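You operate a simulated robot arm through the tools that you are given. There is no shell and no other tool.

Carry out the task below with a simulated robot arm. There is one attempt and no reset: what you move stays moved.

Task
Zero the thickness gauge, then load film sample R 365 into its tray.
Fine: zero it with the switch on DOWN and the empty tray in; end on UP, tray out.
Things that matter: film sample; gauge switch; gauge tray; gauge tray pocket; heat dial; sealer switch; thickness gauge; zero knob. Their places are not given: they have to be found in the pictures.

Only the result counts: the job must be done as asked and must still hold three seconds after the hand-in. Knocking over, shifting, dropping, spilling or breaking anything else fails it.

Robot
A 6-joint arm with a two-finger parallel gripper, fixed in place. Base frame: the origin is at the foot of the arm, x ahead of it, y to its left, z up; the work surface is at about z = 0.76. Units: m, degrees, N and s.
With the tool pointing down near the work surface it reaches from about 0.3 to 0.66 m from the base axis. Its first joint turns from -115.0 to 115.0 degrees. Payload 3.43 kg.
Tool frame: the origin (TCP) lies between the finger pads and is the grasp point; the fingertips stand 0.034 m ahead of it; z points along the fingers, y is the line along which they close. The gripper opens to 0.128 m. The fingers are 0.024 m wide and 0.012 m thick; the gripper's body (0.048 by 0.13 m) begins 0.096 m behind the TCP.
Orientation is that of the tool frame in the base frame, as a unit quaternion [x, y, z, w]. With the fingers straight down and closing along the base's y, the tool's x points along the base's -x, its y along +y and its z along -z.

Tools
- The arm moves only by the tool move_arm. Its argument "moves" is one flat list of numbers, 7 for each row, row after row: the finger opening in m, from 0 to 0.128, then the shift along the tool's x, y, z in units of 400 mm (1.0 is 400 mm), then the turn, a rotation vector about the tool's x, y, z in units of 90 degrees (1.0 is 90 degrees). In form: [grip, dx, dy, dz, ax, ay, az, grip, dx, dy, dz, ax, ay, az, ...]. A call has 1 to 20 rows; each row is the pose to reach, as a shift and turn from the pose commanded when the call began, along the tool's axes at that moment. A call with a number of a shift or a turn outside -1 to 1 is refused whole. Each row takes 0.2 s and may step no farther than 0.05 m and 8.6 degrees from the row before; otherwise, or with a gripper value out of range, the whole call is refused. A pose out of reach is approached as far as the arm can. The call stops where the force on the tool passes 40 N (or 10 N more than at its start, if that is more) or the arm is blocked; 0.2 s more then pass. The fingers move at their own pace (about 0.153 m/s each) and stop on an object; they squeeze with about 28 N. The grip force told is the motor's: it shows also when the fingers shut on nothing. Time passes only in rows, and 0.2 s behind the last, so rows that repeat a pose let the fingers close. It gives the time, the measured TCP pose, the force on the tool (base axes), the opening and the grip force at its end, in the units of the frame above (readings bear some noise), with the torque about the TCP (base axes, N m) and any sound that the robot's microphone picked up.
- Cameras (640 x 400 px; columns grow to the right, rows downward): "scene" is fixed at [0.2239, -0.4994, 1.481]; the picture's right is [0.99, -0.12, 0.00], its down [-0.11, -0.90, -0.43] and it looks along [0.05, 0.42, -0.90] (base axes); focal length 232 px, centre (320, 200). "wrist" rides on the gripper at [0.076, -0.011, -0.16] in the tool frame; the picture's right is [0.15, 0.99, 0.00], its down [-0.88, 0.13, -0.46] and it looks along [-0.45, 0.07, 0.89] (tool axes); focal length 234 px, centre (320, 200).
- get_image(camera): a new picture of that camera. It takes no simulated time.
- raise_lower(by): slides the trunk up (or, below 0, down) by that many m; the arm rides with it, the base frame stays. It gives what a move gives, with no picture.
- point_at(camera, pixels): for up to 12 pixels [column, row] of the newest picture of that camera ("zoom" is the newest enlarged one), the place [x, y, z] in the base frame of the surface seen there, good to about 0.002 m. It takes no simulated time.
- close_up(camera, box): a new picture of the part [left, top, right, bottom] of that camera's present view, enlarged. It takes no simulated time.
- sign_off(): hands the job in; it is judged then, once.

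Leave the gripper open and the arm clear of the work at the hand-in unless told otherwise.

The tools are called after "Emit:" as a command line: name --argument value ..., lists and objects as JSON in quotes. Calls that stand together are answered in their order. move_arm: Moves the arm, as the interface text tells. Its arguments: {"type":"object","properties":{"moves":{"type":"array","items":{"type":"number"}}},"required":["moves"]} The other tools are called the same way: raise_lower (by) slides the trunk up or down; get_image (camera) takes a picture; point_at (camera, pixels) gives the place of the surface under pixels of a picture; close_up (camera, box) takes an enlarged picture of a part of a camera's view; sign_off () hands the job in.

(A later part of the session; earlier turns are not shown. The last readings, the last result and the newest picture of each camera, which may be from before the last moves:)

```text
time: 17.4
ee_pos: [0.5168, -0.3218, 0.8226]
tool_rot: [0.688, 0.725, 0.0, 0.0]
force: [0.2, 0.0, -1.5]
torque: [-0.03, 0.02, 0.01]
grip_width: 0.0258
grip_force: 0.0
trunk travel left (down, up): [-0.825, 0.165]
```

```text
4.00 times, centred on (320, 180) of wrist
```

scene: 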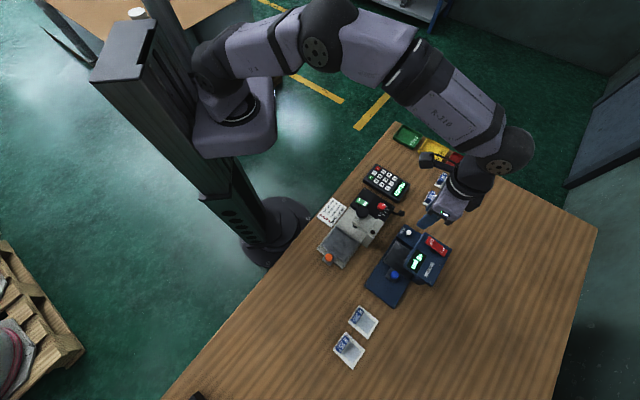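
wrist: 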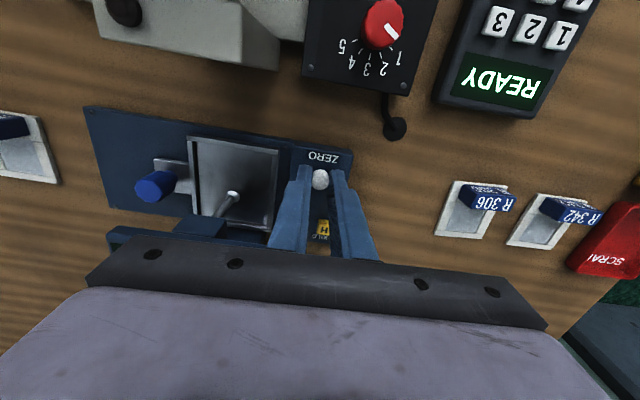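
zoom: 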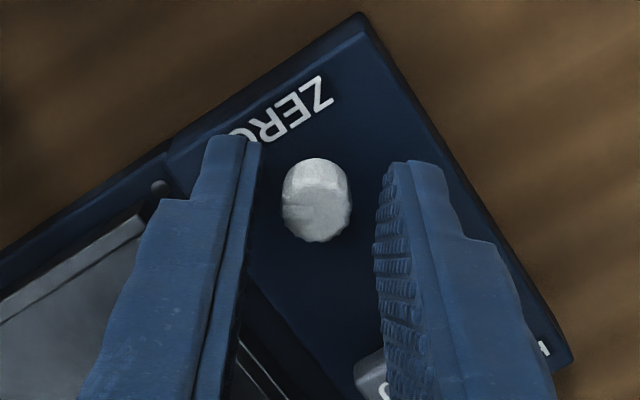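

Still +6 µm, and the knob is centred. I close and turn 27° counter-clockwise.

Emit:
move_arm --moves '[0.012, 0, 0, 0, 0, 0, 0, 0.008, 0, 0, 0, 0, 0, 0, 0.008, 0, 0, 0, 0, 0, -0.08, 0.008, 0, 0, 0, 0, 0, -0.16, 0.008, 0, 0, 0, 0, 0, -0.24, 0.008, 0, 0, 0, 0, 0, -0.3, 0.008, 0, 0, 0, 0, 0, -0.3]'

Emit:
close_up --camera "scene" --box '[385, 205, 465, 285]'

Emit:
close_up --camera "scene" --box '[410, 246, 434, 276]'

```text
time: 19.0
ee_pos: [0.5161, -0.3216, 0.8216]
tool_rot: [0.499, 0.867, 0.0, 0.0]
force: [-4.3, 0.4, 0.9]
torque: [-0.03, 0.13, 0.05]
grip_width: 0.0146
grip_force: 45.1
trunk travel left (down, up): [-0.825, 0.165]
```

```text
5.00 times, centred on (425, 245) of scene
```

zoom: 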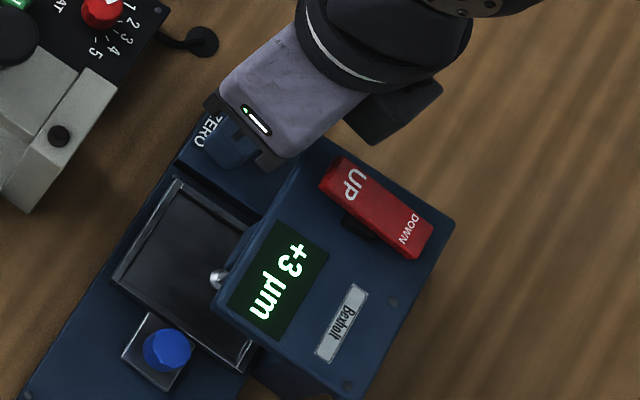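

```text
13.33 times, centred on (422, 261) of scene
```

zoom: 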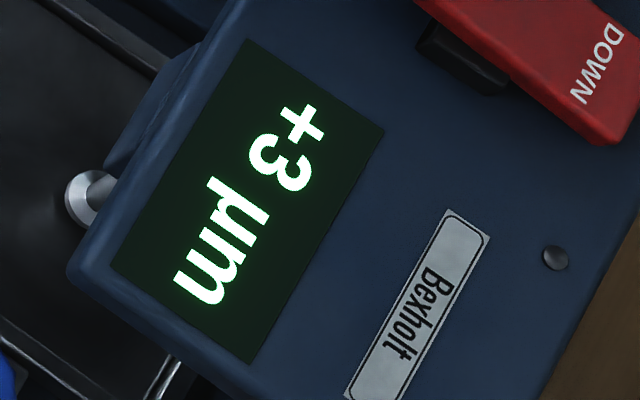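

Now it reads +3 µm, so the rate is about 9° per µm. I turn another 18° counter-clockwise and look.

Emit:
move_arm --moves '[0.008, 0, 0, 0, 0, 0, -0.07, 0.008, 0, 0, 0, 0, 0, -0.14, 0.008, 0, 0, 0, 0, 0, -0.2, 0.008, 0, 0, 0, 0, 0, -0.2]'

Emit:
close_up --camera "scene" --box '[410, 246, 434, 276]'

```text
time: 20.0
ee_pos: [0.5163, -0.322, 0.8229]
tool_rot: [0.356, 0.934, 0.0, 0.0]
force: [-2.2, 2.4, -2.4]
torque: [0.07, 0.03, 0.0]
grip_width: 0.0146
grip_force: 44.9
trunk travel left (down, up): [-0.825, 0.165]
```

```text
13.33 times, centred on (422, 261) of scene
```

zoom: 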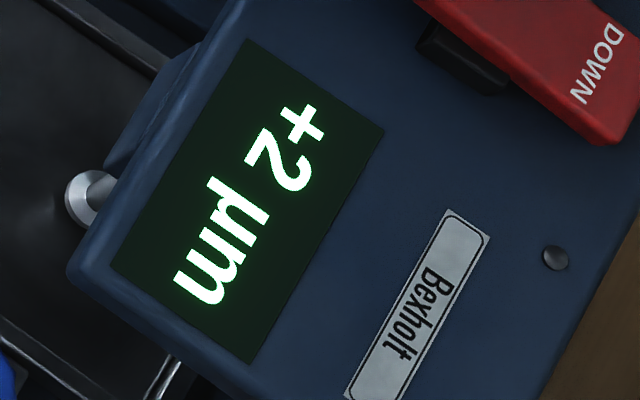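

It reads +2 µm; taken together the readings fit about 12° per µm. I turn another 20° counter-clockwise.

Emit:
move_arm --moves '[0.008, 0, 0, 0, 0, 0, -0.08, 0.008, 0, 0, 0, 0, 0, -0.16, 0.008, 0, 0, 0, 0, 0, -0.22, 0.008, 0, 0, 0, 0, 0, -0.22]'

Emit:
close_up --camera "scene" --box '[410, 246, 434, 276]'

Emit:
get_image --camera "scene"

```text
time: 21.0
ee_pos: [0.5167, -0.3198, 0.8227]
tool_rot: [0.191, 0.982, 0.0, 0.0]
force: [-1.8, 2.0, -1.3]
torque: [0.13, 0.24, 0.0]
grip_width: 0.0143
grip_force: 45.0
trunk travel left (down, up): [-0.825, 0.165]
```

```text
13.33 times, centred on (422, 261) of scene
```

zoom: 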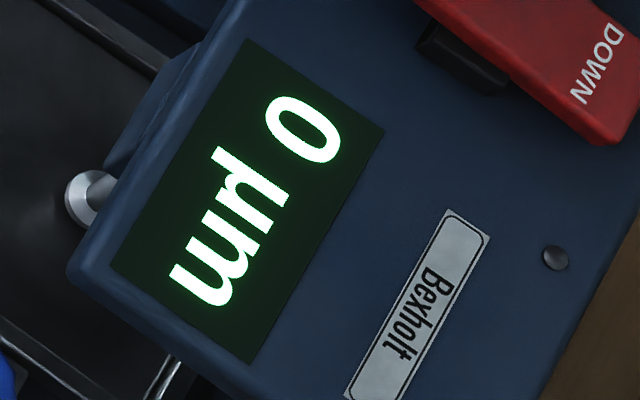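

```text
taken
```

scene: 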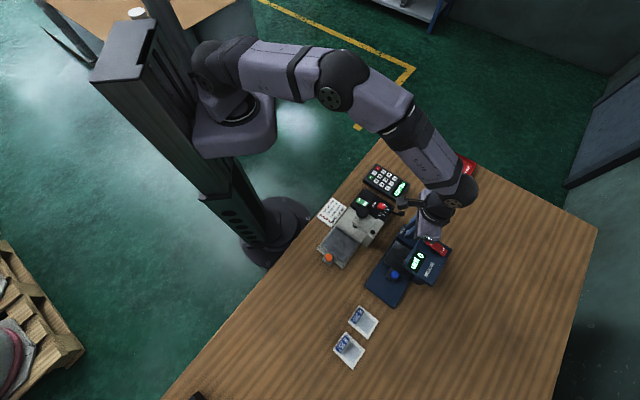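

It reads 0 µm. To be sure I'm near the middle of zero and not at its edge, I nudge 2.5° clockwise and check the reading.

Emit:
move_arm --moves '[0.008, 0, 0, 0, 0, 0, 0.028, 0.008, 0, 0, 0, 0, 0, 0.028]'

Emit:
close_up --camera "scene" --box '[410, 246, 434, 276]'

```text
time: 21.6
ee_pos: [0.5162, -0.3212, 0.8229]
tool_rot: [0.214, 0.977, 0.0, 0.0]
force: [-3.6, 0.5, -2.9]
torque: [0.02, 0.02, 0.02]
grip_width: 0.0143
grip_force: 45.6
trunk travel left (down, up): [-0.825, 0.165]
```

```text
13.33 times, centred on (422, 261) of scene
```

zoom: 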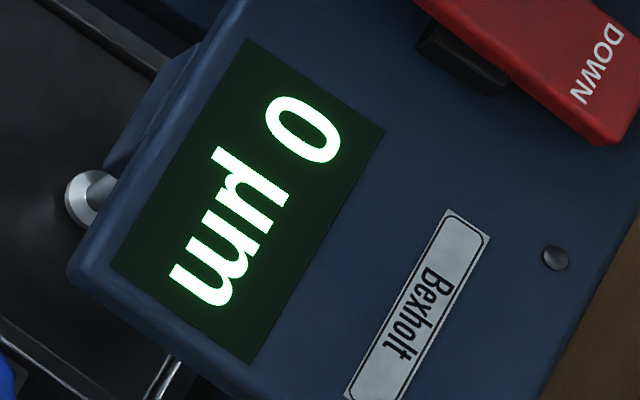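

Still 0 µm there, so the previous angle was comfortably inside zero. I turn back 2.5°, open the fingers slightly and rise straight up off the knob.

Emit:
move_arm --moves '[0.008, 0, 0, 0, 0, 0, -0.03, 0.008, 0, 0, 0, 0, 0, -0.03, 0.026, 0, 0, 0, 0, 0, -0.03, 0.026, 0, 0, 0, 0, 0, -0.03, 0.026, 0, 0, -0.04, 0, 0, -0.03, 0.026, 0, 0, -0.1, 0, 0, -0.03, 0.03, 0, 0, -0.2, 0, 0, -0.03, 0.03, 0, 0, -0.3, 0, 0, -0.03, 0.03, 0, 0, -0.3, 0, 0, -0.03]'

Emit:
close_up --camera "scene" --box '[385, 205, 465, 285]'

Emit:
get_image --camera "wrist"

```text
time: 23.6
ee_pos: [0.5183, -0.3206, 0.9432]
tool_rot: [0.19, 0.982, 0.001, 0.001]
force: [-0.2, 0.4, 0.3]
torque: [-0.03, -0.05, 0.02]
grip_width: 0.03
grip_force: 0.1
trunk travel left (down, up): [-0.825, 0.165]
```

```text
5.00 times, centred on (425, 245) of scene
```

zoom: 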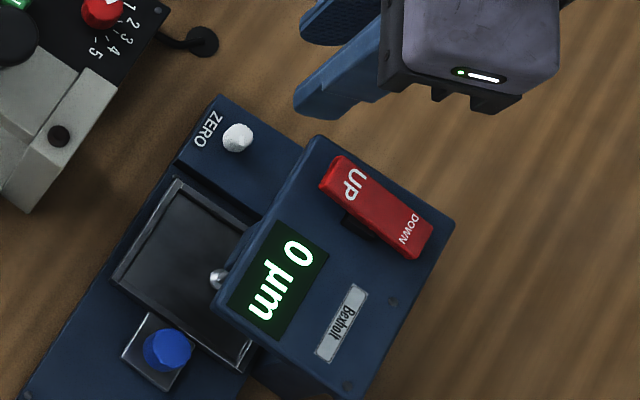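

```text
taken
```

wrist: 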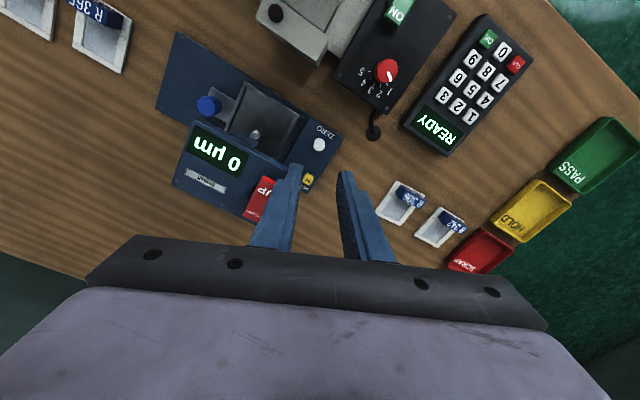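

The display stays at 0 µm with the knob released, and the gauge hasn't shifted in the picture. Next is the switch back to UP. I close the fingers, tilt 15° outward and hover over the UP end at about (0.5245, -0.3735).

Emit:
move_arm --moves '[0.0, 0, 0, -0.03, 0, 0, 0, 0.0, -0.025, -0.04, -0.03, 0, -0.06, 0, 0.0, -0.05, -0.08, -0.03, 0, -0.12, 0, 0.0, -0.0707, -0.1168, -0.0045, 0, -0.167, 0, 0.0, -0.0707, -0.1168, -0.0045, 0, -0.167, 0]'

Emit:
close_up --camera "scene" --box '[385, 205, 465, 285]'

Emit:
get_image --camera "wrist"

```text
time: 24.8
ee_pos: [0.5259, -0.3738, 0.9443]
tool_rot: [0.188, 0.973, -0.025, 0.129]
force: [-0.1, -0.2, -0.5]
torque: [0.02, -0.01, 0.03]
grip_width: 0.0
grip_force: 27.8
trunk travel left (down, up): [-0.825, 0.165]
```

```text
5.00 times, centred on (425, 245) of scene
```

zoom: 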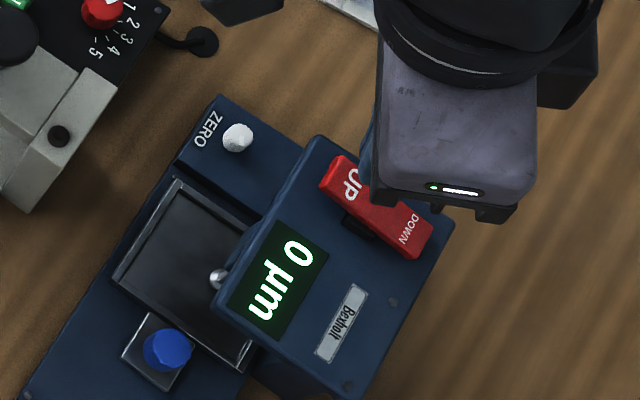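

```text
taken
```

wrist: 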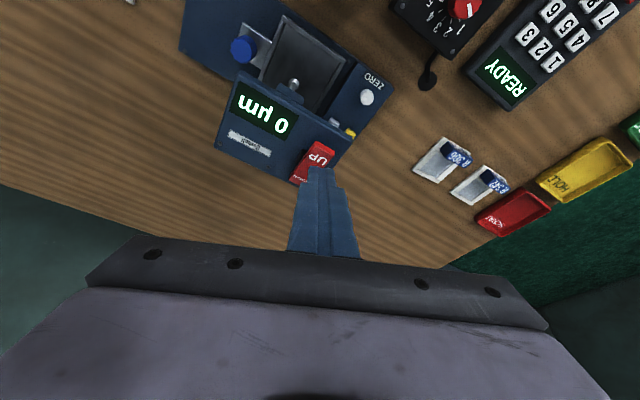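

The fingertip edge is over the UP end of the rocker. I press straight down in 4 mm steps, about 27 mm in total, shifting 2 mm inboard.

Emit:
move_arm --moves '[0.0, -0.0019, -0.0019, 0.0108, 0, 0, 0, 0.0, 0.0007, -0.0019, 0.0205, 0, 0, 0, 0.0, 0.0033, -0.0019, 0.0301, 0, 0, 0, 0.0, 0.0059, -0.0019, 0.0398, 0, 0, 0, 0.0, 0.0085, -0.0019, 0.0494, 0, 0, 0, 0.0, 0.0111, -0.0019, 0.059, 0, 0, 0, 0.0, 0.0131, -0.0019, 0.0663, 0, 0, 0]'

Emit:
close_up --camera "scene" --box '[385, 205, 465, 285]'

```text
time: 26.4
ee_pos: [0.527, -0.3757, 0.9209]
tool_rot: [0.189, 0.973, -0.026, 0.13]
force: [-2.0, 3.7, 11.6]
torque: [0.0, 0.08, -0.02]
grip_width: 0.0
grip_force: 28.1
trunk travel left (down, up): [-0.825, 0.165]
```

```text
5.00 times, centred on (425, 245) of scene
```

zoom: 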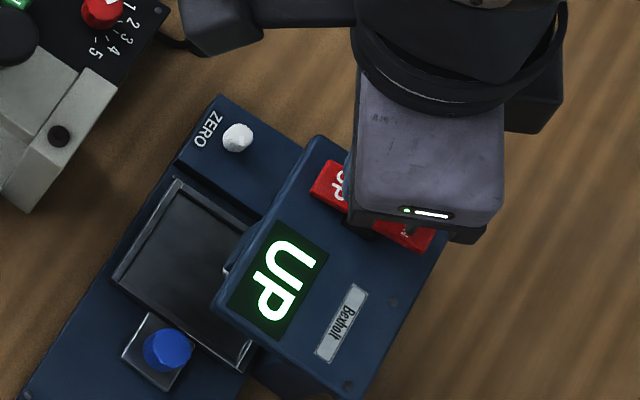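

The display says UP and the foot has risen. I lift off, straighten the tool and back away from the head.

Emit:
move_arm --moves '[0.0, -0.0195, 0, -0.0723, 0, 0, 0, 0.0, 0.007, -0.006, -0.105, 0, 0.08, 0, 0.0, 0.033, -0.012, -0.138, 0, 0.167, 0, 0.0, 0.033, -0.012, -0.138, 0, 0.167, 0]'

Emit:
get_image --camera "wrist"

Emit:
close_up --camera "scene" --box '[360, 205, 460, 315]'

```text
time: 27.4
ee_pos: [0.5001, -0.3704, 0.9677]
tool_rot: [0.19, 0.982, 0.0, -0.001]
force: [0.0, -0.2, -0.5]
torque: [-0.01, 0.05, 0.03]
grip_width: 0.0003
grip_force: 28.2
trunk travel left (down, up): [-0.825, 0.165]
```

```text
taken
```

wrist: 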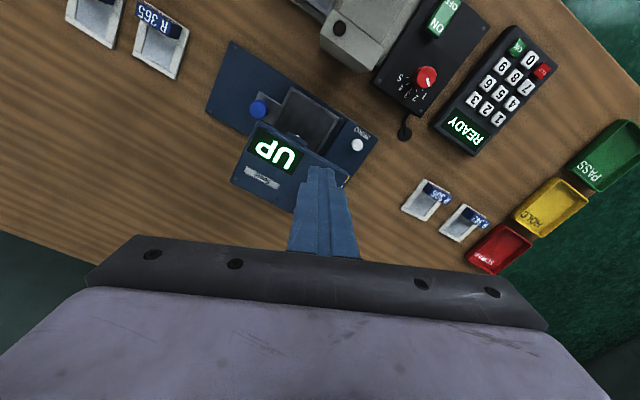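

```text
3.64 times, centred on (410, 260) of scene
```

zoom: 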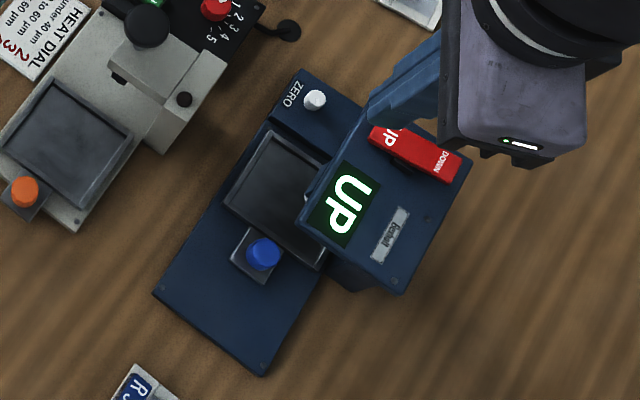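

The gauge is where it was, with the tray still in. I turn the tool 68° back, open the fingers to 0.045 and hover over the blue handle, offset 4 mm to its front so the fingers clear the head.

Emit:
move_arm --moves '[0.0, 0.0105, -0.0282, 0, 0, 0, -0.0947, 0.0, 0.021, -0.0563, 0, 0, 0, -0.1895, 0.02, 0.0316, -0.0845, 0, 0, 0, -0.2842, 0.03, 0.0421, -0.1127, 0, 0, 0, -0.379, 0.045, 0.0527, -0.1408, 0, 0, 0, -0.4737, 0.045, 0.0632, -0.169, 0.02, 0, 0, -0.5685, 0.045, 0.0738, -0.1971, 0.05, 0, 0, -0.6632, 0.045, 0.0843, -0.2253, 0.0943, 0, 0, -0.758, 0.045, 0.0843, -0.2253, 0.0943, 0, 0, -0.758]'

Emit:
get_image --camera "wrist"

Emit:
close_up --camera "wrist" --box '[260, 120, 380, 230]'

```text
time: 29.4
ee_pos: [0.435, -0.4417, 0.9292]
tool_rot: [-0.394, 0.919, 0.0, 0.0]
force: [0.5, -1.1, 0.1]
torque: [0.02, -0.01, -0.02]
grip_width: 0.0452
grip_force: 0.1
trunk travel left (down, up): [-0.825, 0.165]
```

```text
taken
```

wrist: 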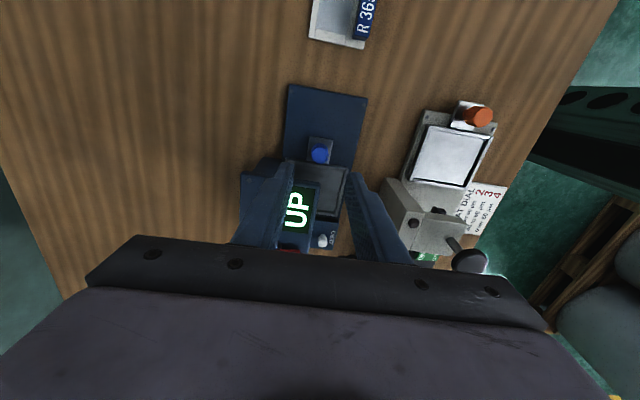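

```text
3.64 times, centred on (320, 175) of wrist
```

zoom: 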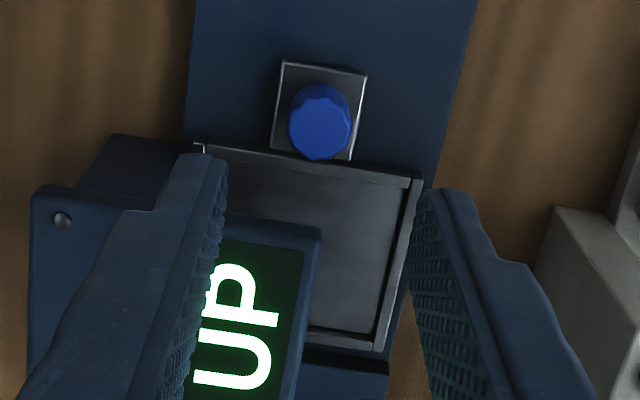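

The handle is centred to within about 1 mm. Before descending I check where the column piece at about (110,150) of this zoom stands relative to the left finger.

Emit:
point_at --camera "zoom" --pixels '[[120, 140], [90, 165], [165, 150], [180, 148], [320, 122], [300, 115], [345, 115], [320, 95], [320, 155], [200, 145], [285, 65], [363, 78]]'

```text
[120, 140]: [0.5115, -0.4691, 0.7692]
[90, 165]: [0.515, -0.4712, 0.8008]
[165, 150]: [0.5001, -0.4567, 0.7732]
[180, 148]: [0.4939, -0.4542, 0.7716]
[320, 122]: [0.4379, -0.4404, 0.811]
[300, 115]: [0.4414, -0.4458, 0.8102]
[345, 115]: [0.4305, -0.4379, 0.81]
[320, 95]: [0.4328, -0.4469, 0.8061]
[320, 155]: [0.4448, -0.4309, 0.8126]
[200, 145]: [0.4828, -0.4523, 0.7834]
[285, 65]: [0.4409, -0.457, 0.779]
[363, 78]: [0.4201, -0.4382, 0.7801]
```

All clear there. I descend to fingertip height z≈0.786 around the handle.

Emit:
move_arm --moves '[0.045, 0, 0.002, 0.08, 0, 0, 0, 0.045, 0, 0.002, 0.16, 0, 0, 0, 0.045, 0, 0.002, 0.24, 0, 0, 0, 0.045, 0, 0.002, 0.2725, 0, 0, 0, 0.045, 0, 0.002, 0.2725, 0, 0, 0]'

Emit:
get_image --camera "wrist"

Emit:
close_up --camera "wrist" --box '[260, 120, 380, 230]'

```text
time: 30.6
ee_pos: [0.4355, -0.4414, 0.82]
tool_rot: [-0.394, 0.919, 0.001, 0.0]
force: [-0.3, -1.0, 0.9]
torque: [-0.04, 0.03, -0.01]
grip_width: 0.0449
grip_force: 0.0
trunk travel left (down, up): [-0.825, 0.165]
```

```text
taken
```

wrist: 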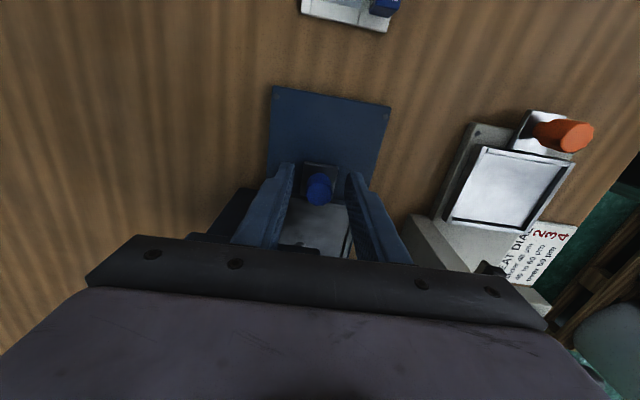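

```text
3.64 times, centred on (320, 175) of wrist
```

zoom: 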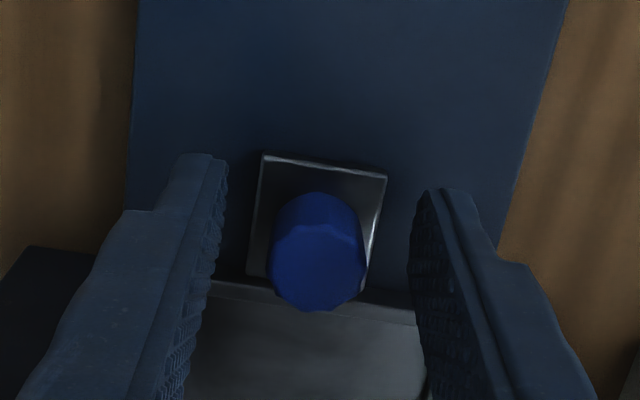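

The handle is centred between the fingers. I close on it.

Emit:
move_arm --moves '[0.025, 0, 0, 0, 0, 0, 0, 0.01, 0, 0, 0, 0, 0, 0, 0.008, 0, 0, 0, 0, 0, 0]'

```text
time: 31.4
ee_pos: [0.4358, -0.44, 0.8208]
tool_rot: [-0.394, 0.919, 0.001, 0.0]
force: [0.6, -0.8, -0.8]
torque: [-0.04, -0.05, 0.05]
grip_width: 0.0211
grip_force: 44.9
trunk travel left (down, up): [-0.825, 0.165]
```

The handle is gripped (21 mm). I pull the tray 10 mm toward its front and read the force.

Emit:
move_arm --moves '[0.008, 0.0125, 0, 0, 0, 0, 0, 0.008, 0.025, 0, 0, 0, 0, 0, 0.008, 0.025, 0, 0, 0, 0, 0]'

Emit:
get_image --camera "wrist"

```text
time: 32.2
ee_pos: [0.4276, -0.4511, 0.821]
tool_rot: [-0.392, 0.92, 0.001, 0.0]
force: [-1.2, 1.9, -3.6]
torque: [0.01, -0.01, -0.04]
grip_width: 0.0211
grip_force: 45.3
trunk travel left (down, up): [-0.825, 0.165]
```

```text
taken
```

wrist: 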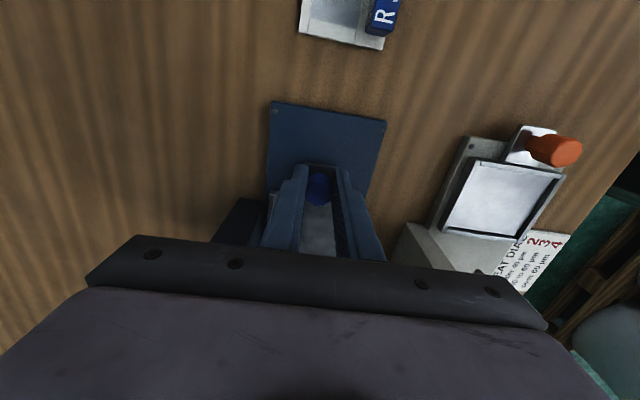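

The tray slides with only a few N. I pull 30 mm more in 10 mm steps.

Emit:
move_arm --moves '[0.008, 0.0125, 0, 0, 0, 0, 0, 0.008, 0.025, 0, 0, 0, 0, 0, 0.008, 0.0375, 0, 0, 0, 0, 0, 0.008, 0.05, 0, 0, 0, 0, 0, 0.008, 0.0625, 0, 0, 0, 0, 0, 0.008, 0.075, 0, 0, 0, 0, 0, 0.008, 0.075, 0, 0, 0, 0, 0]'

Emit:
get_image --camera "scene"

Emit:
get_image --camera "wrist"

```text
time: 33.8
ee_pos: [0.4063, -0.4704, 0.8208]
tool_rot: [-0.393, 0.92, -0.001, 0.001]
force: [1.6, -0.5, -5.5]
torque: [0.03, -0.06, 0.06]
grip_width: 0.0208
grip_force: 44.9
trunk travel left (down, up): [-0.825, 0.165]
```

```text
taken
```

scene: 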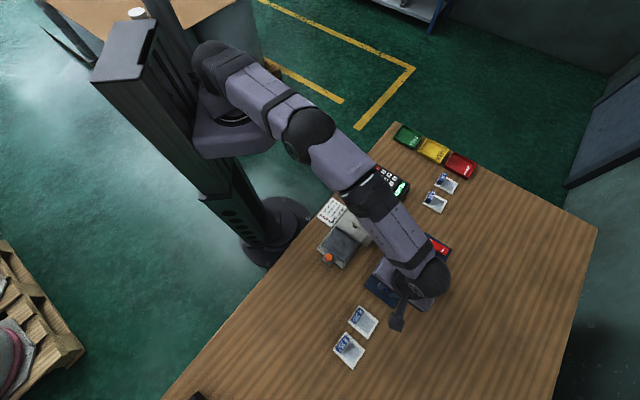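

```text
taken
```

wrist: 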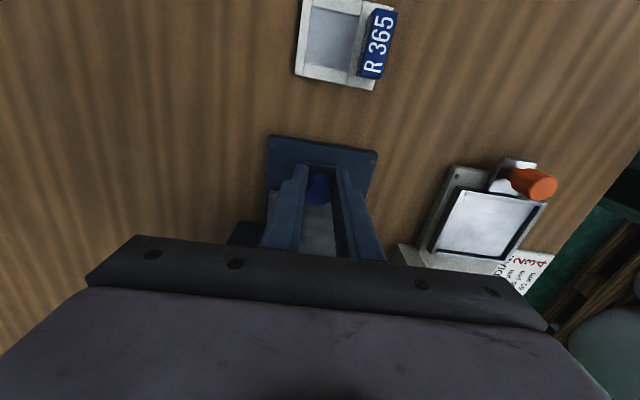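

Total pull is about 42 mm and the force is still small. I go on in 5 mm steps to feel for the stop.

Emit:
move_arm --moves '[0.008, 0.0125, 0, 0, 0, 0, 0, 0.008, 0.025, 0, 0, 0, 0, 0, 0.008, 0.025, 0, 0, 0, 0, 0]'

```text
time: 34.6
ee_pos: [0.4001, -0.4772, 0.8199]
tool_rot: [-0.393, 0.919, 0.002, 0.0]
force: [-0.9, 1.8, -9.0]
torque: [-0.18, 0.11, -0.04]
grip_width: 0.021
grip_force: 44.6
trunk travel left (down, up): [-0.825, 0.165]
```

The vertical force has crept to −9 N, so I'm lifting slightly on the handle. I lower by about 1.5 mm and pull another 5 mm.

Emit:
move_arm --moves '[0.008, 0.0, 0, 0.004, 0, 0, 0, 0.008, 0.0062, 0, 0.004, 0, 0, 0, 0.008, 0.0125, 0, 0.004, 0, 0, 0, 0.008, 0.0125, 0, 0.004, 0, 0, 0]'

Emit:
get_image --camera "wrist"

```text
time: 35.6
ee_pos: [0.3955, -0.4817, 0.8207]
tool_rot: [-0.393, 0.92, -0.001, 0.0]
force: [-1.5, 2.8, 3.5]
torque: [0.46, -0.11, 0.09]
grip_width: 0.021
grip_force: 45.2
trunk travel left (down, up): [-0.825, 0.165]
```

```text
taken
```

wrist: 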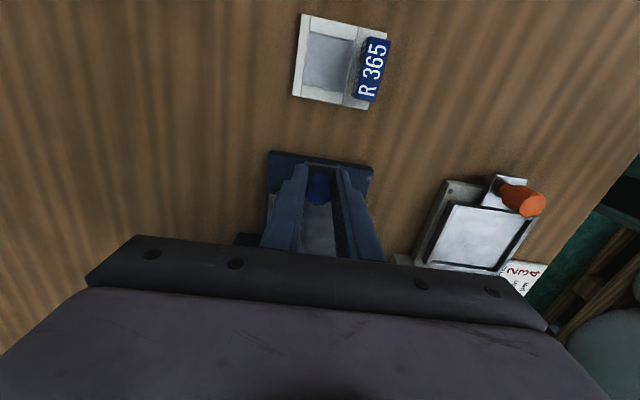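

Pulled about 58 mm so far and there is no stop yet. I continue in 4 mm steps.

Emit:
move_arm --moves '[0.008, 0.005, 0, 0, 0, 0, 0, 0.008, 0.01, 0, 0, 0, 0, 0, 0.008, 0.01, 0, 0, 0, 0, 0]'

```text
time: 36.4
ee_pos: [0.3945, -0.4843, 0.8209]
tool_rot: [-0.393, 0.92, -0.002, 0.0]
force: [-1.2, 1.6, 7.9]
torque: [0.36, -0.12, 0.03]
grip_width: 0.0209
grip_force: 44.9
trunk travel left (down, up): [-0.825, 0.165]
```

Emit:
move_arm --moves '[0.008, 0.005, 0, -0.001, 0, 0, 0, 0.008, 0.01, 0, -0.002, 0, 0, 0, 0.008, 0.01, 0, -0.002, 0, 0, 0]'

Emit:
get_image --camera "wrist"

```text
time: 37.2
ee_pos: [0.3907, -0.4872, 0.8201]
tool_rot: [-0.393, 0.919, 0.0, 0.001]
force: [-1.8, 1.2, 4.9]
torque: [-0.03, 0.11, 0.02]
grip_width: 0.0209
grip_force: 44.7
trunk travel left (down, up): [-0.825, 0.165]
```

```text
taken
```

wrist: 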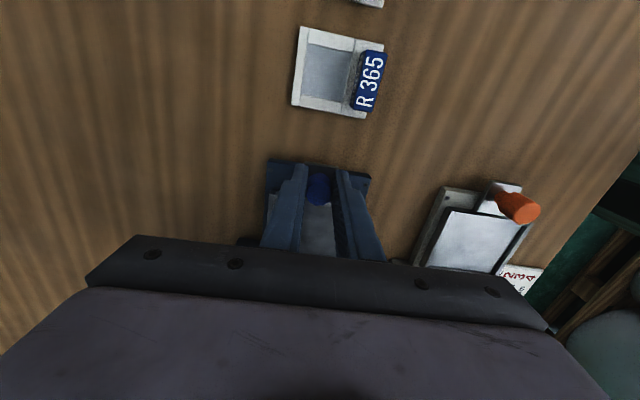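

Now about 65 mm out, still sliding freely with the gauge staying put. I pull another 4 mm.

Emit:
move_arm --moves '[0.008, 0.005, 0, -0.001, 0, 0, 0, 0.008, 0.01, 0, -0.001, 0, 0, 0, 0.008, 0.01, 0, -0.001, 0, 0, 0]'

Emit:
close_up --camera "wrist" --box '[230, 130, 400, 270]'

Emit:
close_up --camera "scene" --box '[350, 225, 460, 325]'

```text
time: 38.0
ee_pos: [0.3885, -0.4894, 0.8199]
tool_rot: [-0.393, 0.92, 0.001, 0.0]
force: [-1.3, 2.1, 1.2]
torque: [-0.15, 0.23, 0.03]
grip_width: 0.0212
grip_force: 44.2
trunk travel left (down, up): [-0.825, 0.165]
```

```text
2.86 times, centred on (315, 200) of wrist
```

zoom: 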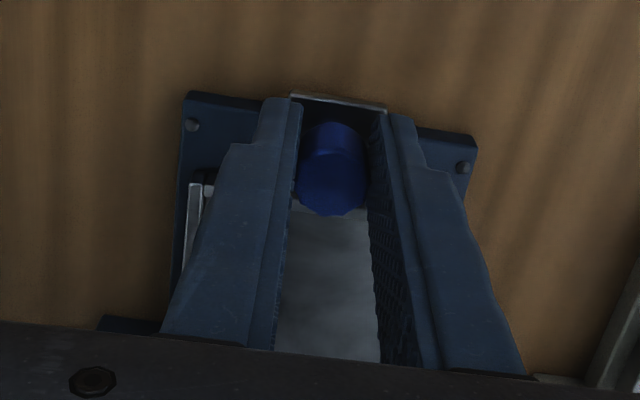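

```text
4.00 times, centred on (405, 275) of scene
```

zoom: 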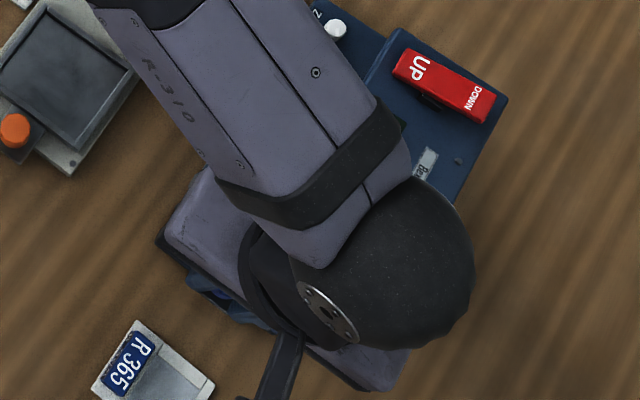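

No resistance yet at about 68 mm. Another 4 mm.

Emit:
move_arm --moves '[0.008, 0.005, 0, 0, 0, 0, 0, 0.008, 0.01, 0, 0, 0, 0, 0, 0.008, 0.01, 0, 0, 0, 0, 0]'

```text
time: 38.8
ee_pos: [0.385, -0.4919, 0.8201]
tool_rot: [-0.393, 0.92, 0.0, 0.0]
force: [-4.2, 4.7, -2.4]
torque: [-0.15, 0.28, 0.09]
grip_width: 0.0209
grip_force: 44.9
trunk travel left (down, up): [-0.825, 0.165]
```

About 73 mm out; I feel 6 N sideways, not along the slide, so I correct 1 mm sideways and continue 4 mm.

Emit:
move_arm --moves '[0.008, 0.0, 0.0025, 0, 0, 0, 0, 0.008, 0.005, 0.003, 0, 0, 0, 0, 0.008, 0.01, 0.003, 0, 0, 0, 0, 0.008, 0.01, 0.003, 0, 0, 0, 0]'

Emit:
close_up --camera "wrist" --box '[230, 130, 400, 270]'

```text
time: 39.8
ee_pos: [0.3834, -0.4955, 0.8208]
tool_rot: [-0.393, 0.92, 0.001, 0.0]
force: [-2.7, 4.8, -5.2]
torque: [0.01, 0.08, 0.05]
grip_width: 0.0209
grip_force: 45.0
trunk travel left (down, up): [-0.825, 0.165]
```

```text
2.86 times, centred on (315, 200) of wrist
```

zoom: 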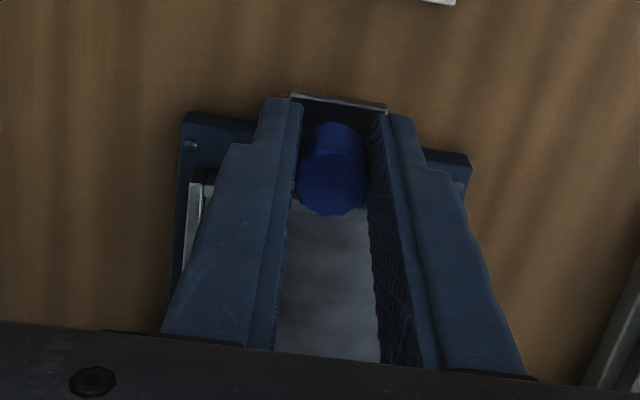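

About 76 mm out with still no stop. The tray's back edge is just about to clear the head front. I continue 4 mm.

Emit:
move_arm --moves '[0.008, 0.005, 0.001, 0, 0, 0, 0, 0.008, 0.01, 0.0015, 0.001, 0, 0, 0, 0.008, 0.01, 0.0015, 0.001, 0, 0, 0]'

```text
time: 40.6
ee_pos: [0.3815, -0.4947, 0.8205]
tool_rot: [-0.393, 0.919, -0.001, 0.001]
force: [11.5, 16.0, -0.5]
torque: [0.27, -0.13, 0.13]
grip_width: 0.021
grip_force: 44.8
trunk travel left (down, up): [-0.825, 0.165]
```

I feel a firm stop: about 20 N along the slide at ~77 mm. I relax the pull by 2 mm, open the fingers and rise straight up.

Emit:
move_arm --moves '[0.008, -0.003, 0, 0, 0, 0, 0, 0.008, -0.0055, 0, 0, 0, 0, 0, 0.045, -0.0055, 0, 0, 0, 0, 0, 0.045, -0.0055, 0, 0, 0, 0, 0, 0.045, -0.0055, 0, -0.06, 0, 0, 0, 0.045, -0.0055, 0, -0.15, 0, 0, 0, 0.045, -0.0055, 0, -0.25, 0, 0, 0, 0.045, -0.0055, 0, -0.33, 0, 0, 0, 0.045, -0.0055, 0, -0.33, 0, 0, 0]'

Emit:
get_image --camera "wrist"

Emit:
get_image --camera "scene"

```text
time: 42.6
ee_pos: [0.3797, -0.4983, 0.9533]
tool_rot: [-0.394, 0.919, 0.0, 0.0]
force: [0.6, 0.1, -0.4]
torque: [0.02, -0.03, -0.01]
grip_width: 0.0451
grip_force: 0.1
trunk travel left (down, up): [-0.825, 0.165]
```

```text
taken
```

wrist: 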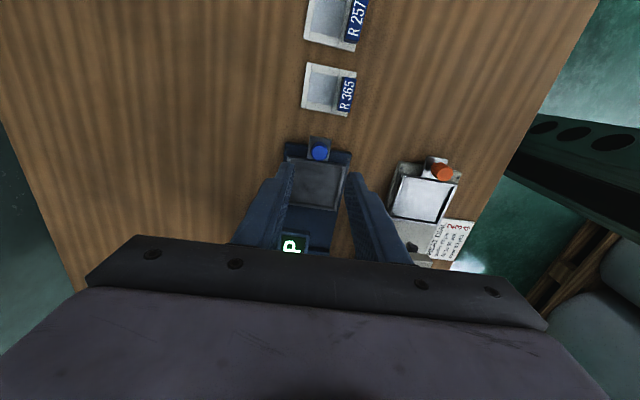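

```text
taken
```

scene: 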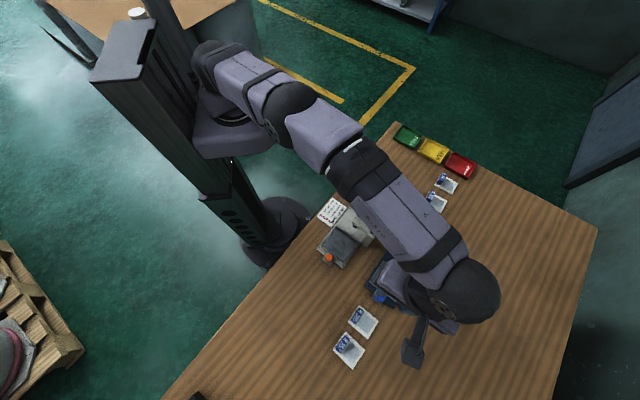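

The tray is out. I zoom on it to see and measure the pocket.

Emit:
close_up --camera "wrist" --box '[270, 125, 370, 225]'

```text
4.00 times, centred on (320, 175) of wrist
```

zoom: 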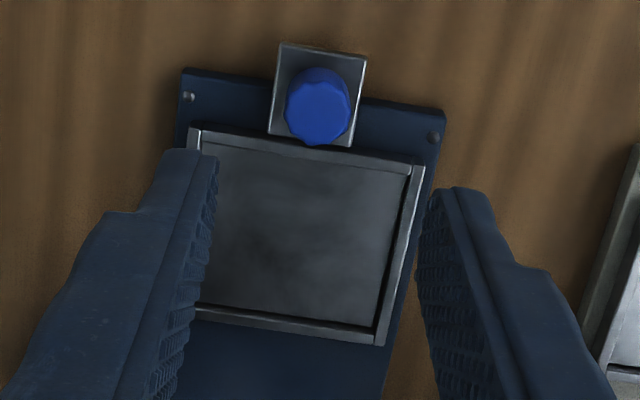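

I raise a little and open the fingers fully for an unobstructed view of the pocket.

Emit:
move_arm --moves '[0.08, 0, 0, -0.06, 0, 0, 0, 0.128, 0, 0, -0.12, 0, 0, 0, 0.128, 0, 0, -0.12, 0, 0, 0]'

Emit:
close_up --camera "wrist" --box '[270, 110, 370, 210]'

Emit:
get_image --camera "wrist"

```text
time: 43.4
ee_pos: [0.3795, -0.4964, 0.9999]
tool_rot: [-0.394, 0.919, -0.001, 0.0]
force: [-1.1, -0.3, 0.0]
torque: [0.01, 0.02, 0.0]
grip_width: 0.1279
grip_force: 0.1
trunk travel left (down, up): [-0.825, 0.165]
```

```text
4.00 times, centred on (320, 160) of wrist
```

zoom: 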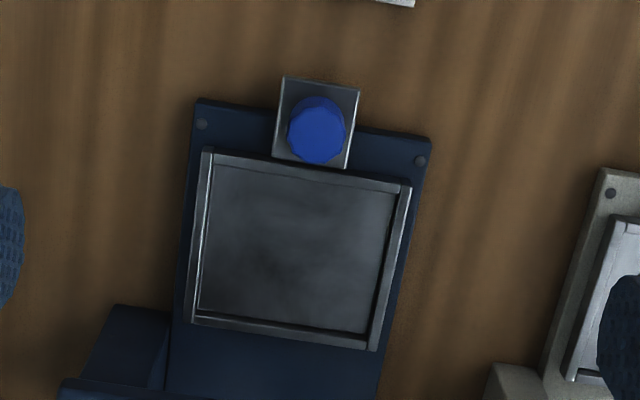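

```text
taken
```

wrist: 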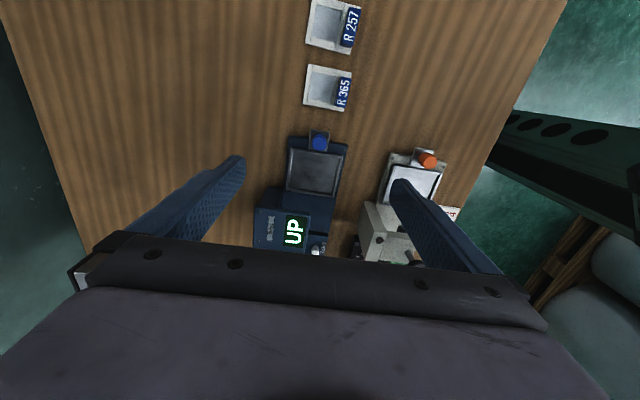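

Emit:
point_at --camera "zoom" --pixels '[[205, 152], [409, 188], [374, 347], [190, 323], [214, 167], [396, 194], [366, 333], [200, 311], [300, 250], [318, 125], [305, 160], [285, 335]]'

Emit:
point_at --camera "zoom" --pixels '[[209, 240], [193, 240], [388, 265], [380, 265], [300, 172], [300, 180], [283, 328], [283, 322], [400, 260], [250, 230], [340, 290], [203, 240]]'

```text
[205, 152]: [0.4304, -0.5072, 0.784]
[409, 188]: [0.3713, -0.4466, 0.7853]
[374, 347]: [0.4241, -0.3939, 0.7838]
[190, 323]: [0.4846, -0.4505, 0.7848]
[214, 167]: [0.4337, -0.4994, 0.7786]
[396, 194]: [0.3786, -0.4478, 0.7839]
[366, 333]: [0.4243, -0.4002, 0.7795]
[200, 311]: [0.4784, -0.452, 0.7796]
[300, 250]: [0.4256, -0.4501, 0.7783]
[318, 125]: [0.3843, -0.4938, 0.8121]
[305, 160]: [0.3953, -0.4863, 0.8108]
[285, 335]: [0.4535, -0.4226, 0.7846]
```

```text
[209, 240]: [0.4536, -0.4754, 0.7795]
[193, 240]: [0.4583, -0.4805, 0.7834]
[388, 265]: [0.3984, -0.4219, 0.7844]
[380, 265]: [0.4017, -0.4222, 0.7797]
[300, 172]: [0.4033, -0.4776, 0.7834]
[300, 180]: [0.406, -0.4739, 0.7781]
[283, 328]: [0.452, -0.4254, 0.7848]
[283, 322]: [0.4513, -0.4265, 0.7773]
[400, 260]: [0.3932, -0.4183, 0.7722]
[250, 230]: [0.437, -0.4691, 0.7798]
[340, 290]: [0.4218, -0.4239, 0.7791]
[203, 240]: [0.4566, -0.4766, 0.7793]
```

The pocket inner size is about 66 mm along the slide by 77 mm across, centred at about (0.4276, -0.4496), with the floor at z≈0.779 and the rim at z≈0.784. The sample (52 x 62 mm) fits with its tab on the same side as it lies now. I zoom on R 365 to measure its tab.

Emit:
close_up --camera "wrist" --box '[295, 55, 365, 120]'

```text
6.15 times, centred on (330, 88) of wrist
```

zoom: 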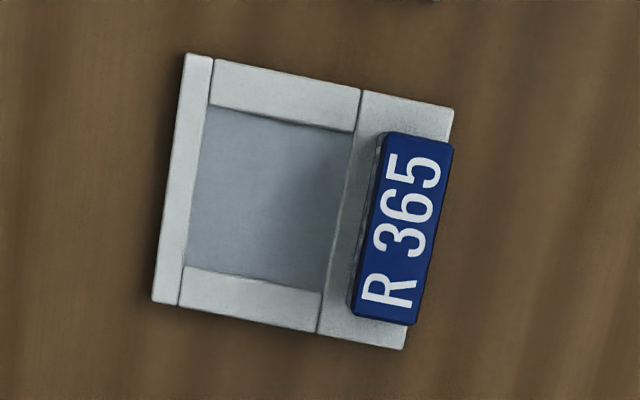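

Emit:
point_at --camera "zoom" --pixels '[[390, 137], [450, 148], [412, 322], [354, 312], [402, 230], [367, 230], [437, 230], [188, 57], [452, 110], [403, 347], [155, 300], [270, 200]]'

```text
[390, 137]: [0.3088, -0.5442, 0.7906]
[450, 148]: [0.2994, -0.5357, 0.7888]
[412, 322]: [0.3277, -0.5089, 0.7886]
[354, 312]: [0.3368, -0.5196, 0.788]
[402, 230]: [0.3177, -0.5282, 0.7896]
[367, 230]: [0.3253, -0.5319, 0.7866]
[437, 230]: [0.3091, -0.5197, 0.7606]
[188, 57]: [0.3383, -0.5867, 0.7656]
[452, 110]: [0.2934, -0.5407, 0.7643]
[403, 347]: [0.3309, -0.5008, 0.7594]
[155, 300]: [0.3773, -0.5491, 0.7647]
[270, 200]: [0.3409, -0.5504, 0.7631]
```

The tab top is centred at about (0.3185, -0.527), is 12.7 mm thick and 39 mm long, and reaches z≈0.789. I move over the tab, matching the sample's angle, with the fingers at 0.05.

Emit:
move_arm --moves '[0.1, 0.04, 0.0144, 0.05, 0, 0, 0.01, 0.07, 0.08, 0.0288, 0.12, 0, 0, 0.0244, 0.05, 0.12, 0.0431, 0.19, 0, 0, 0.0244, 0.05, 0.1608, 0.0575, 0.25, 0, 0, 0.0244, 0.05, 0.1608, 0.0575, 0.25, 0, 0, 0.0244]'

Emit:
close_up --camera "wrist" --box '[260, 110, 380, 220]'

Emit:
get_image --camera "scene"

```text
time: 44.6
ee_pos: [0.3187, -0.5273, 0.8996]
tool_rot: [-0.375, 0.927, 0.0, 0.0]
force: [0.5, 0.6, -1.2]
torque: [-0.03, 0.01, 0.01]
grip_width: 0.05
grip_force: 0.2
trunk travel left (down, up): [-0.825, 0.165]
```

```text
3.64 times, centred on (320, 165) of wrist
```

zoom: 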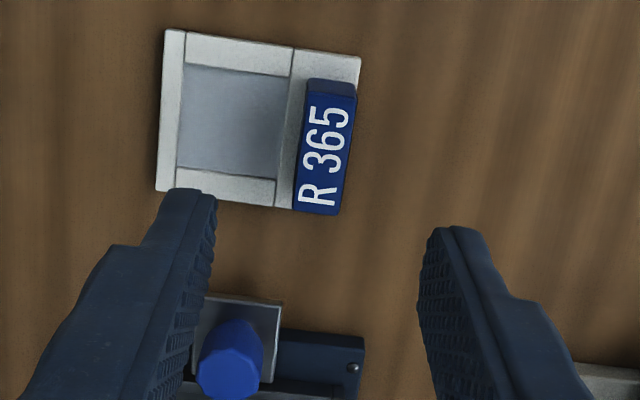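

```text
taken
```

scene: 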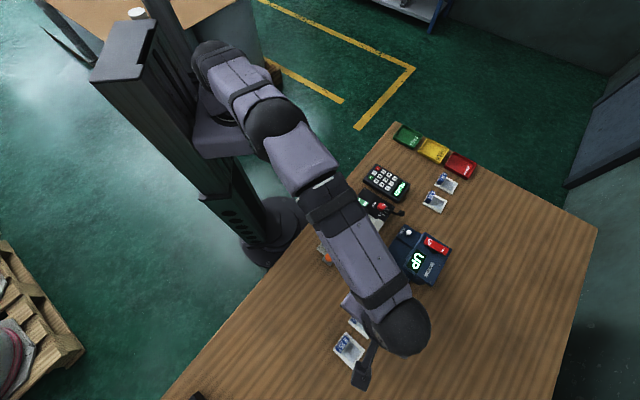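

Emit:
point_at --camera "zoom" --pixels '[[324, 153], [308, 97], [354, 101], [340, 211], [296, 206], [303, 150], [347, 155], [330, 88], [166, 32], [358, 60], [160, 188], [285, 206]]'

```text
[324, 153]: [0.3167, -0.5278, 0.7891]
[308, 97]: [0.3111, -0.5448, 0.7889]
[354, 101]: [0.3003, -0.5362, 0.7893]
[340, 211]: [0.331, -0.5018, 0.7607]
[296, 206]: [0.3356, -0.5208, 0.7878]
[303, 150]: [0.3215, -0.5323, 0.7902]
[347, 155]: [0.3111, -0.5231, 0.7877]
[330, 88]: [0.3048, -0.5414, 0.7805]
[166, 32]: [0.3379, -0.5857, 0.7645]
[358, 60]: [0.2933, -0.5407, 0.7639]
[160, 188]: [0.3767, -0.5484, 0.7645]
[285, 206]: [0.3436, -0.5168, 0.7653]
```

The tab is about 1.5 mm to one side of the tool centre. I correct and descend so the fingertips are at z≈0.770, well above the film.

Emit:
move_arm --moves '[0.05, 0.0025, 0.0038, 0.06, 0, 0, 0, 0.05, 0.0025, 0.0038, 0.13, 0, 0, 0, 0.05, 0.0025, 0.0038, 0.2, 0, 0, 0, 0.05, 0.0025, 0.0038, 0.239, 0, 0, 0, 0.05, 0.0025, 0.0038, 0.239, 0, 0, 0]'

Emit:
close_up --camera "wrist" --box '[260, 110, 380, 220]'

```text
time: 45.8
ee_pos: [0.3174, -0.5272, 0.8048]
tool_rot: [-0.375, 0.927, -0.001, 0.001]
force: [0.5, 1.0, 0.4]
torque: [0.0, 0.03, 0.01]
grip_width: 0.0499
grip_force: 0.0
trunk travel left (down, up): [-0.825, 0.165]
```

```text
3.64 times, centred on (320, 165) of wrist
```

zoom: 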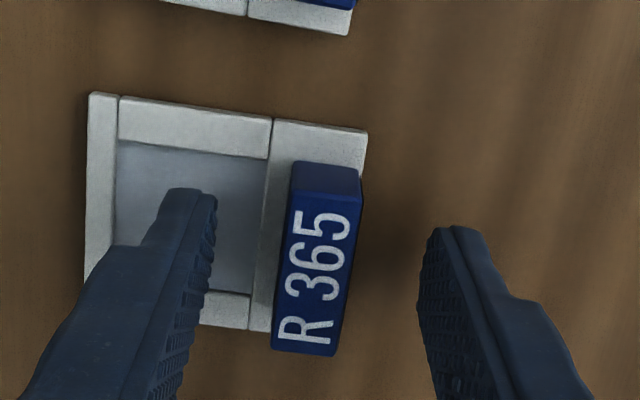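

The tab is centred between the fingers and the left fingertip stays above the film. I close on the tab.

Emit:
move_arm --moves '[0.03, 0, 0, 0, 0, 0, 0, 0.015, 0, 0, 0, 0, 0, 0, 0.006, 0, 0, 0, 0, 0, 0, 0.006, 0, 0, 0, 0, 0, 0]'

Emit:
close_up --camera "wrist" --box '[260, 110, 380, 220]'

```text
time: 46.8
ee_pos: [0.3172, -0.5266, 0.8043]
tool_rot: [-0.375, 0.927, 0.0, 0.0]
force: [0.0, -0.2, 0.2]
torque: [-0.01, 0.01, -0.02]
grip_width: 0.0147
grip_force: 27.7
trunk travel left (down, up): [-0.825, 0.165]
```

```text
3.64 times, centred on (320, 165) of wrist
```

zoom: 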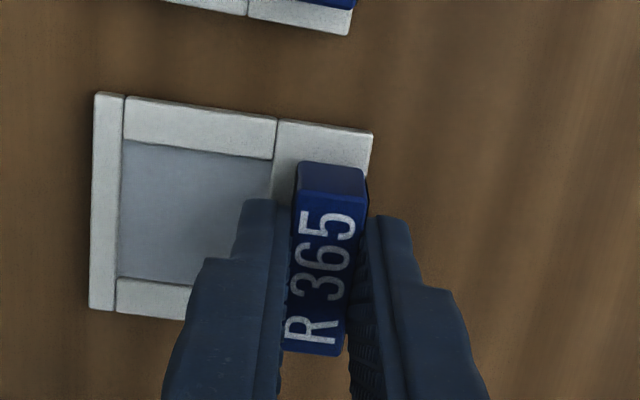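

The tab is gripped at 14.7 mm. I lift straight up 60 mm and check the hold.

Emit:
move_arm --moves '[0.006, 0, 0, -0.02, 0, 0, 0, 0.006, 0, 0, -0.06, 0, 0, 0, 0.006, 0, 0, -0.11, 0, 0, 0, 0.006, 0, 0, -0.15, 0, 0, 0, 0.006, 0, 0, -0.15, 0, 0, 0]'

Emit:
close_up --camera "wrist" --box '[240, 110, 400, 230]'

```text
time: 48.0
ee_pos: [0.3184, -0.5262, 0.863]
tool_rot: [-0.375, 0.927, 0.0, 0.0]
force: [0.2, 0.4, -0.5]
torque: [0.01, -0.02, -0.01]
grip_width: 0.0148
grip_force: 28.5
trunk travel left (down, up): [-0.825, 0.165]
```

```text
3.33 times, centred on (320, 170) of wrist
```

zoom: 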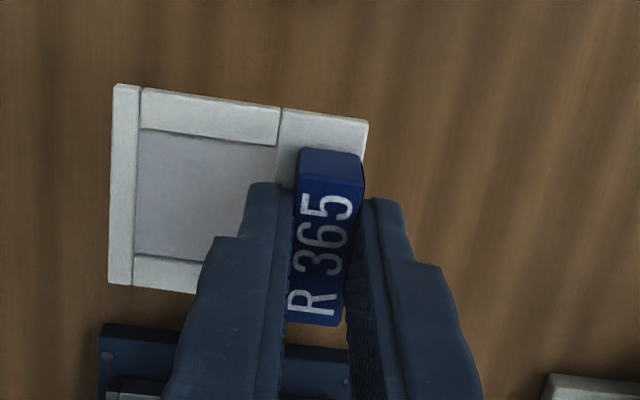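

The sample is held level. I measure its frame corners in the grip to know where its centre sits relative to the tool.

Emit:
point_at --camera "zoom" --pixels '[[116, 88], [365, 124], [111, 281], [140, 283], [200, 115], [355, 170], [330, 230], [180, 200]]'

```text
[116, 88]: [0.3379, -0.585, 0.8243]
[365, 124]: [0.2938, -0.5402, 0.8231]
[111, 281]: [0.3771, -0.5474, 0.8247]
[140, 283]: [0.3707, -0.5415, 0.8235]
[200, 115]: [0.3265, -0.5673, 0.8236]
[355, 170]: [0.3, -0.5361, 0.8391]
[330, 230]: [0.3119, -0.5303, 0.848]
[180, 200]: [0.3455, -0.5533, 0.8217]
```

The sample's centre sits 24.6 mm from the tool centre, and the underside is about 44.7 mm below TCP. Before carrying it over I check how tall the sealer beside the tray is.

Emit:
get_image --camera "scene"

Emit:
point_at --camera "scene" --pixels '[[328, 258], [345, 245], [335, 235], [375, 205], [383, 205], [365, 218], [355, 225]]'

```text
taken
```

scene: 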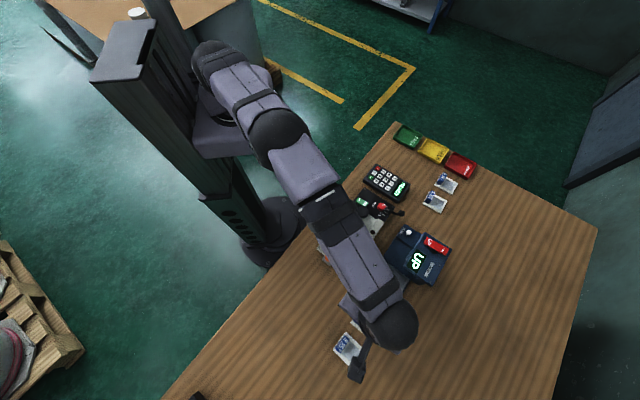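

```text
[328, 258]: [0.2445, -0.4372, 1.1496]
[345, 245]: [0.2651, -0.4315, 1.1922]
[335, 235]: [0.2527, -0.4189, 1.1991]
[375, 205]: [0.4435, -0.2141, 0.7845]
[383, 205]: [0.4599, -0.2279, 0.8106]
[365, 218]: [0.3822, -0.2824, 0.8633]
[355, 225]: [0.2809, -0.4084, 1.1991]
```

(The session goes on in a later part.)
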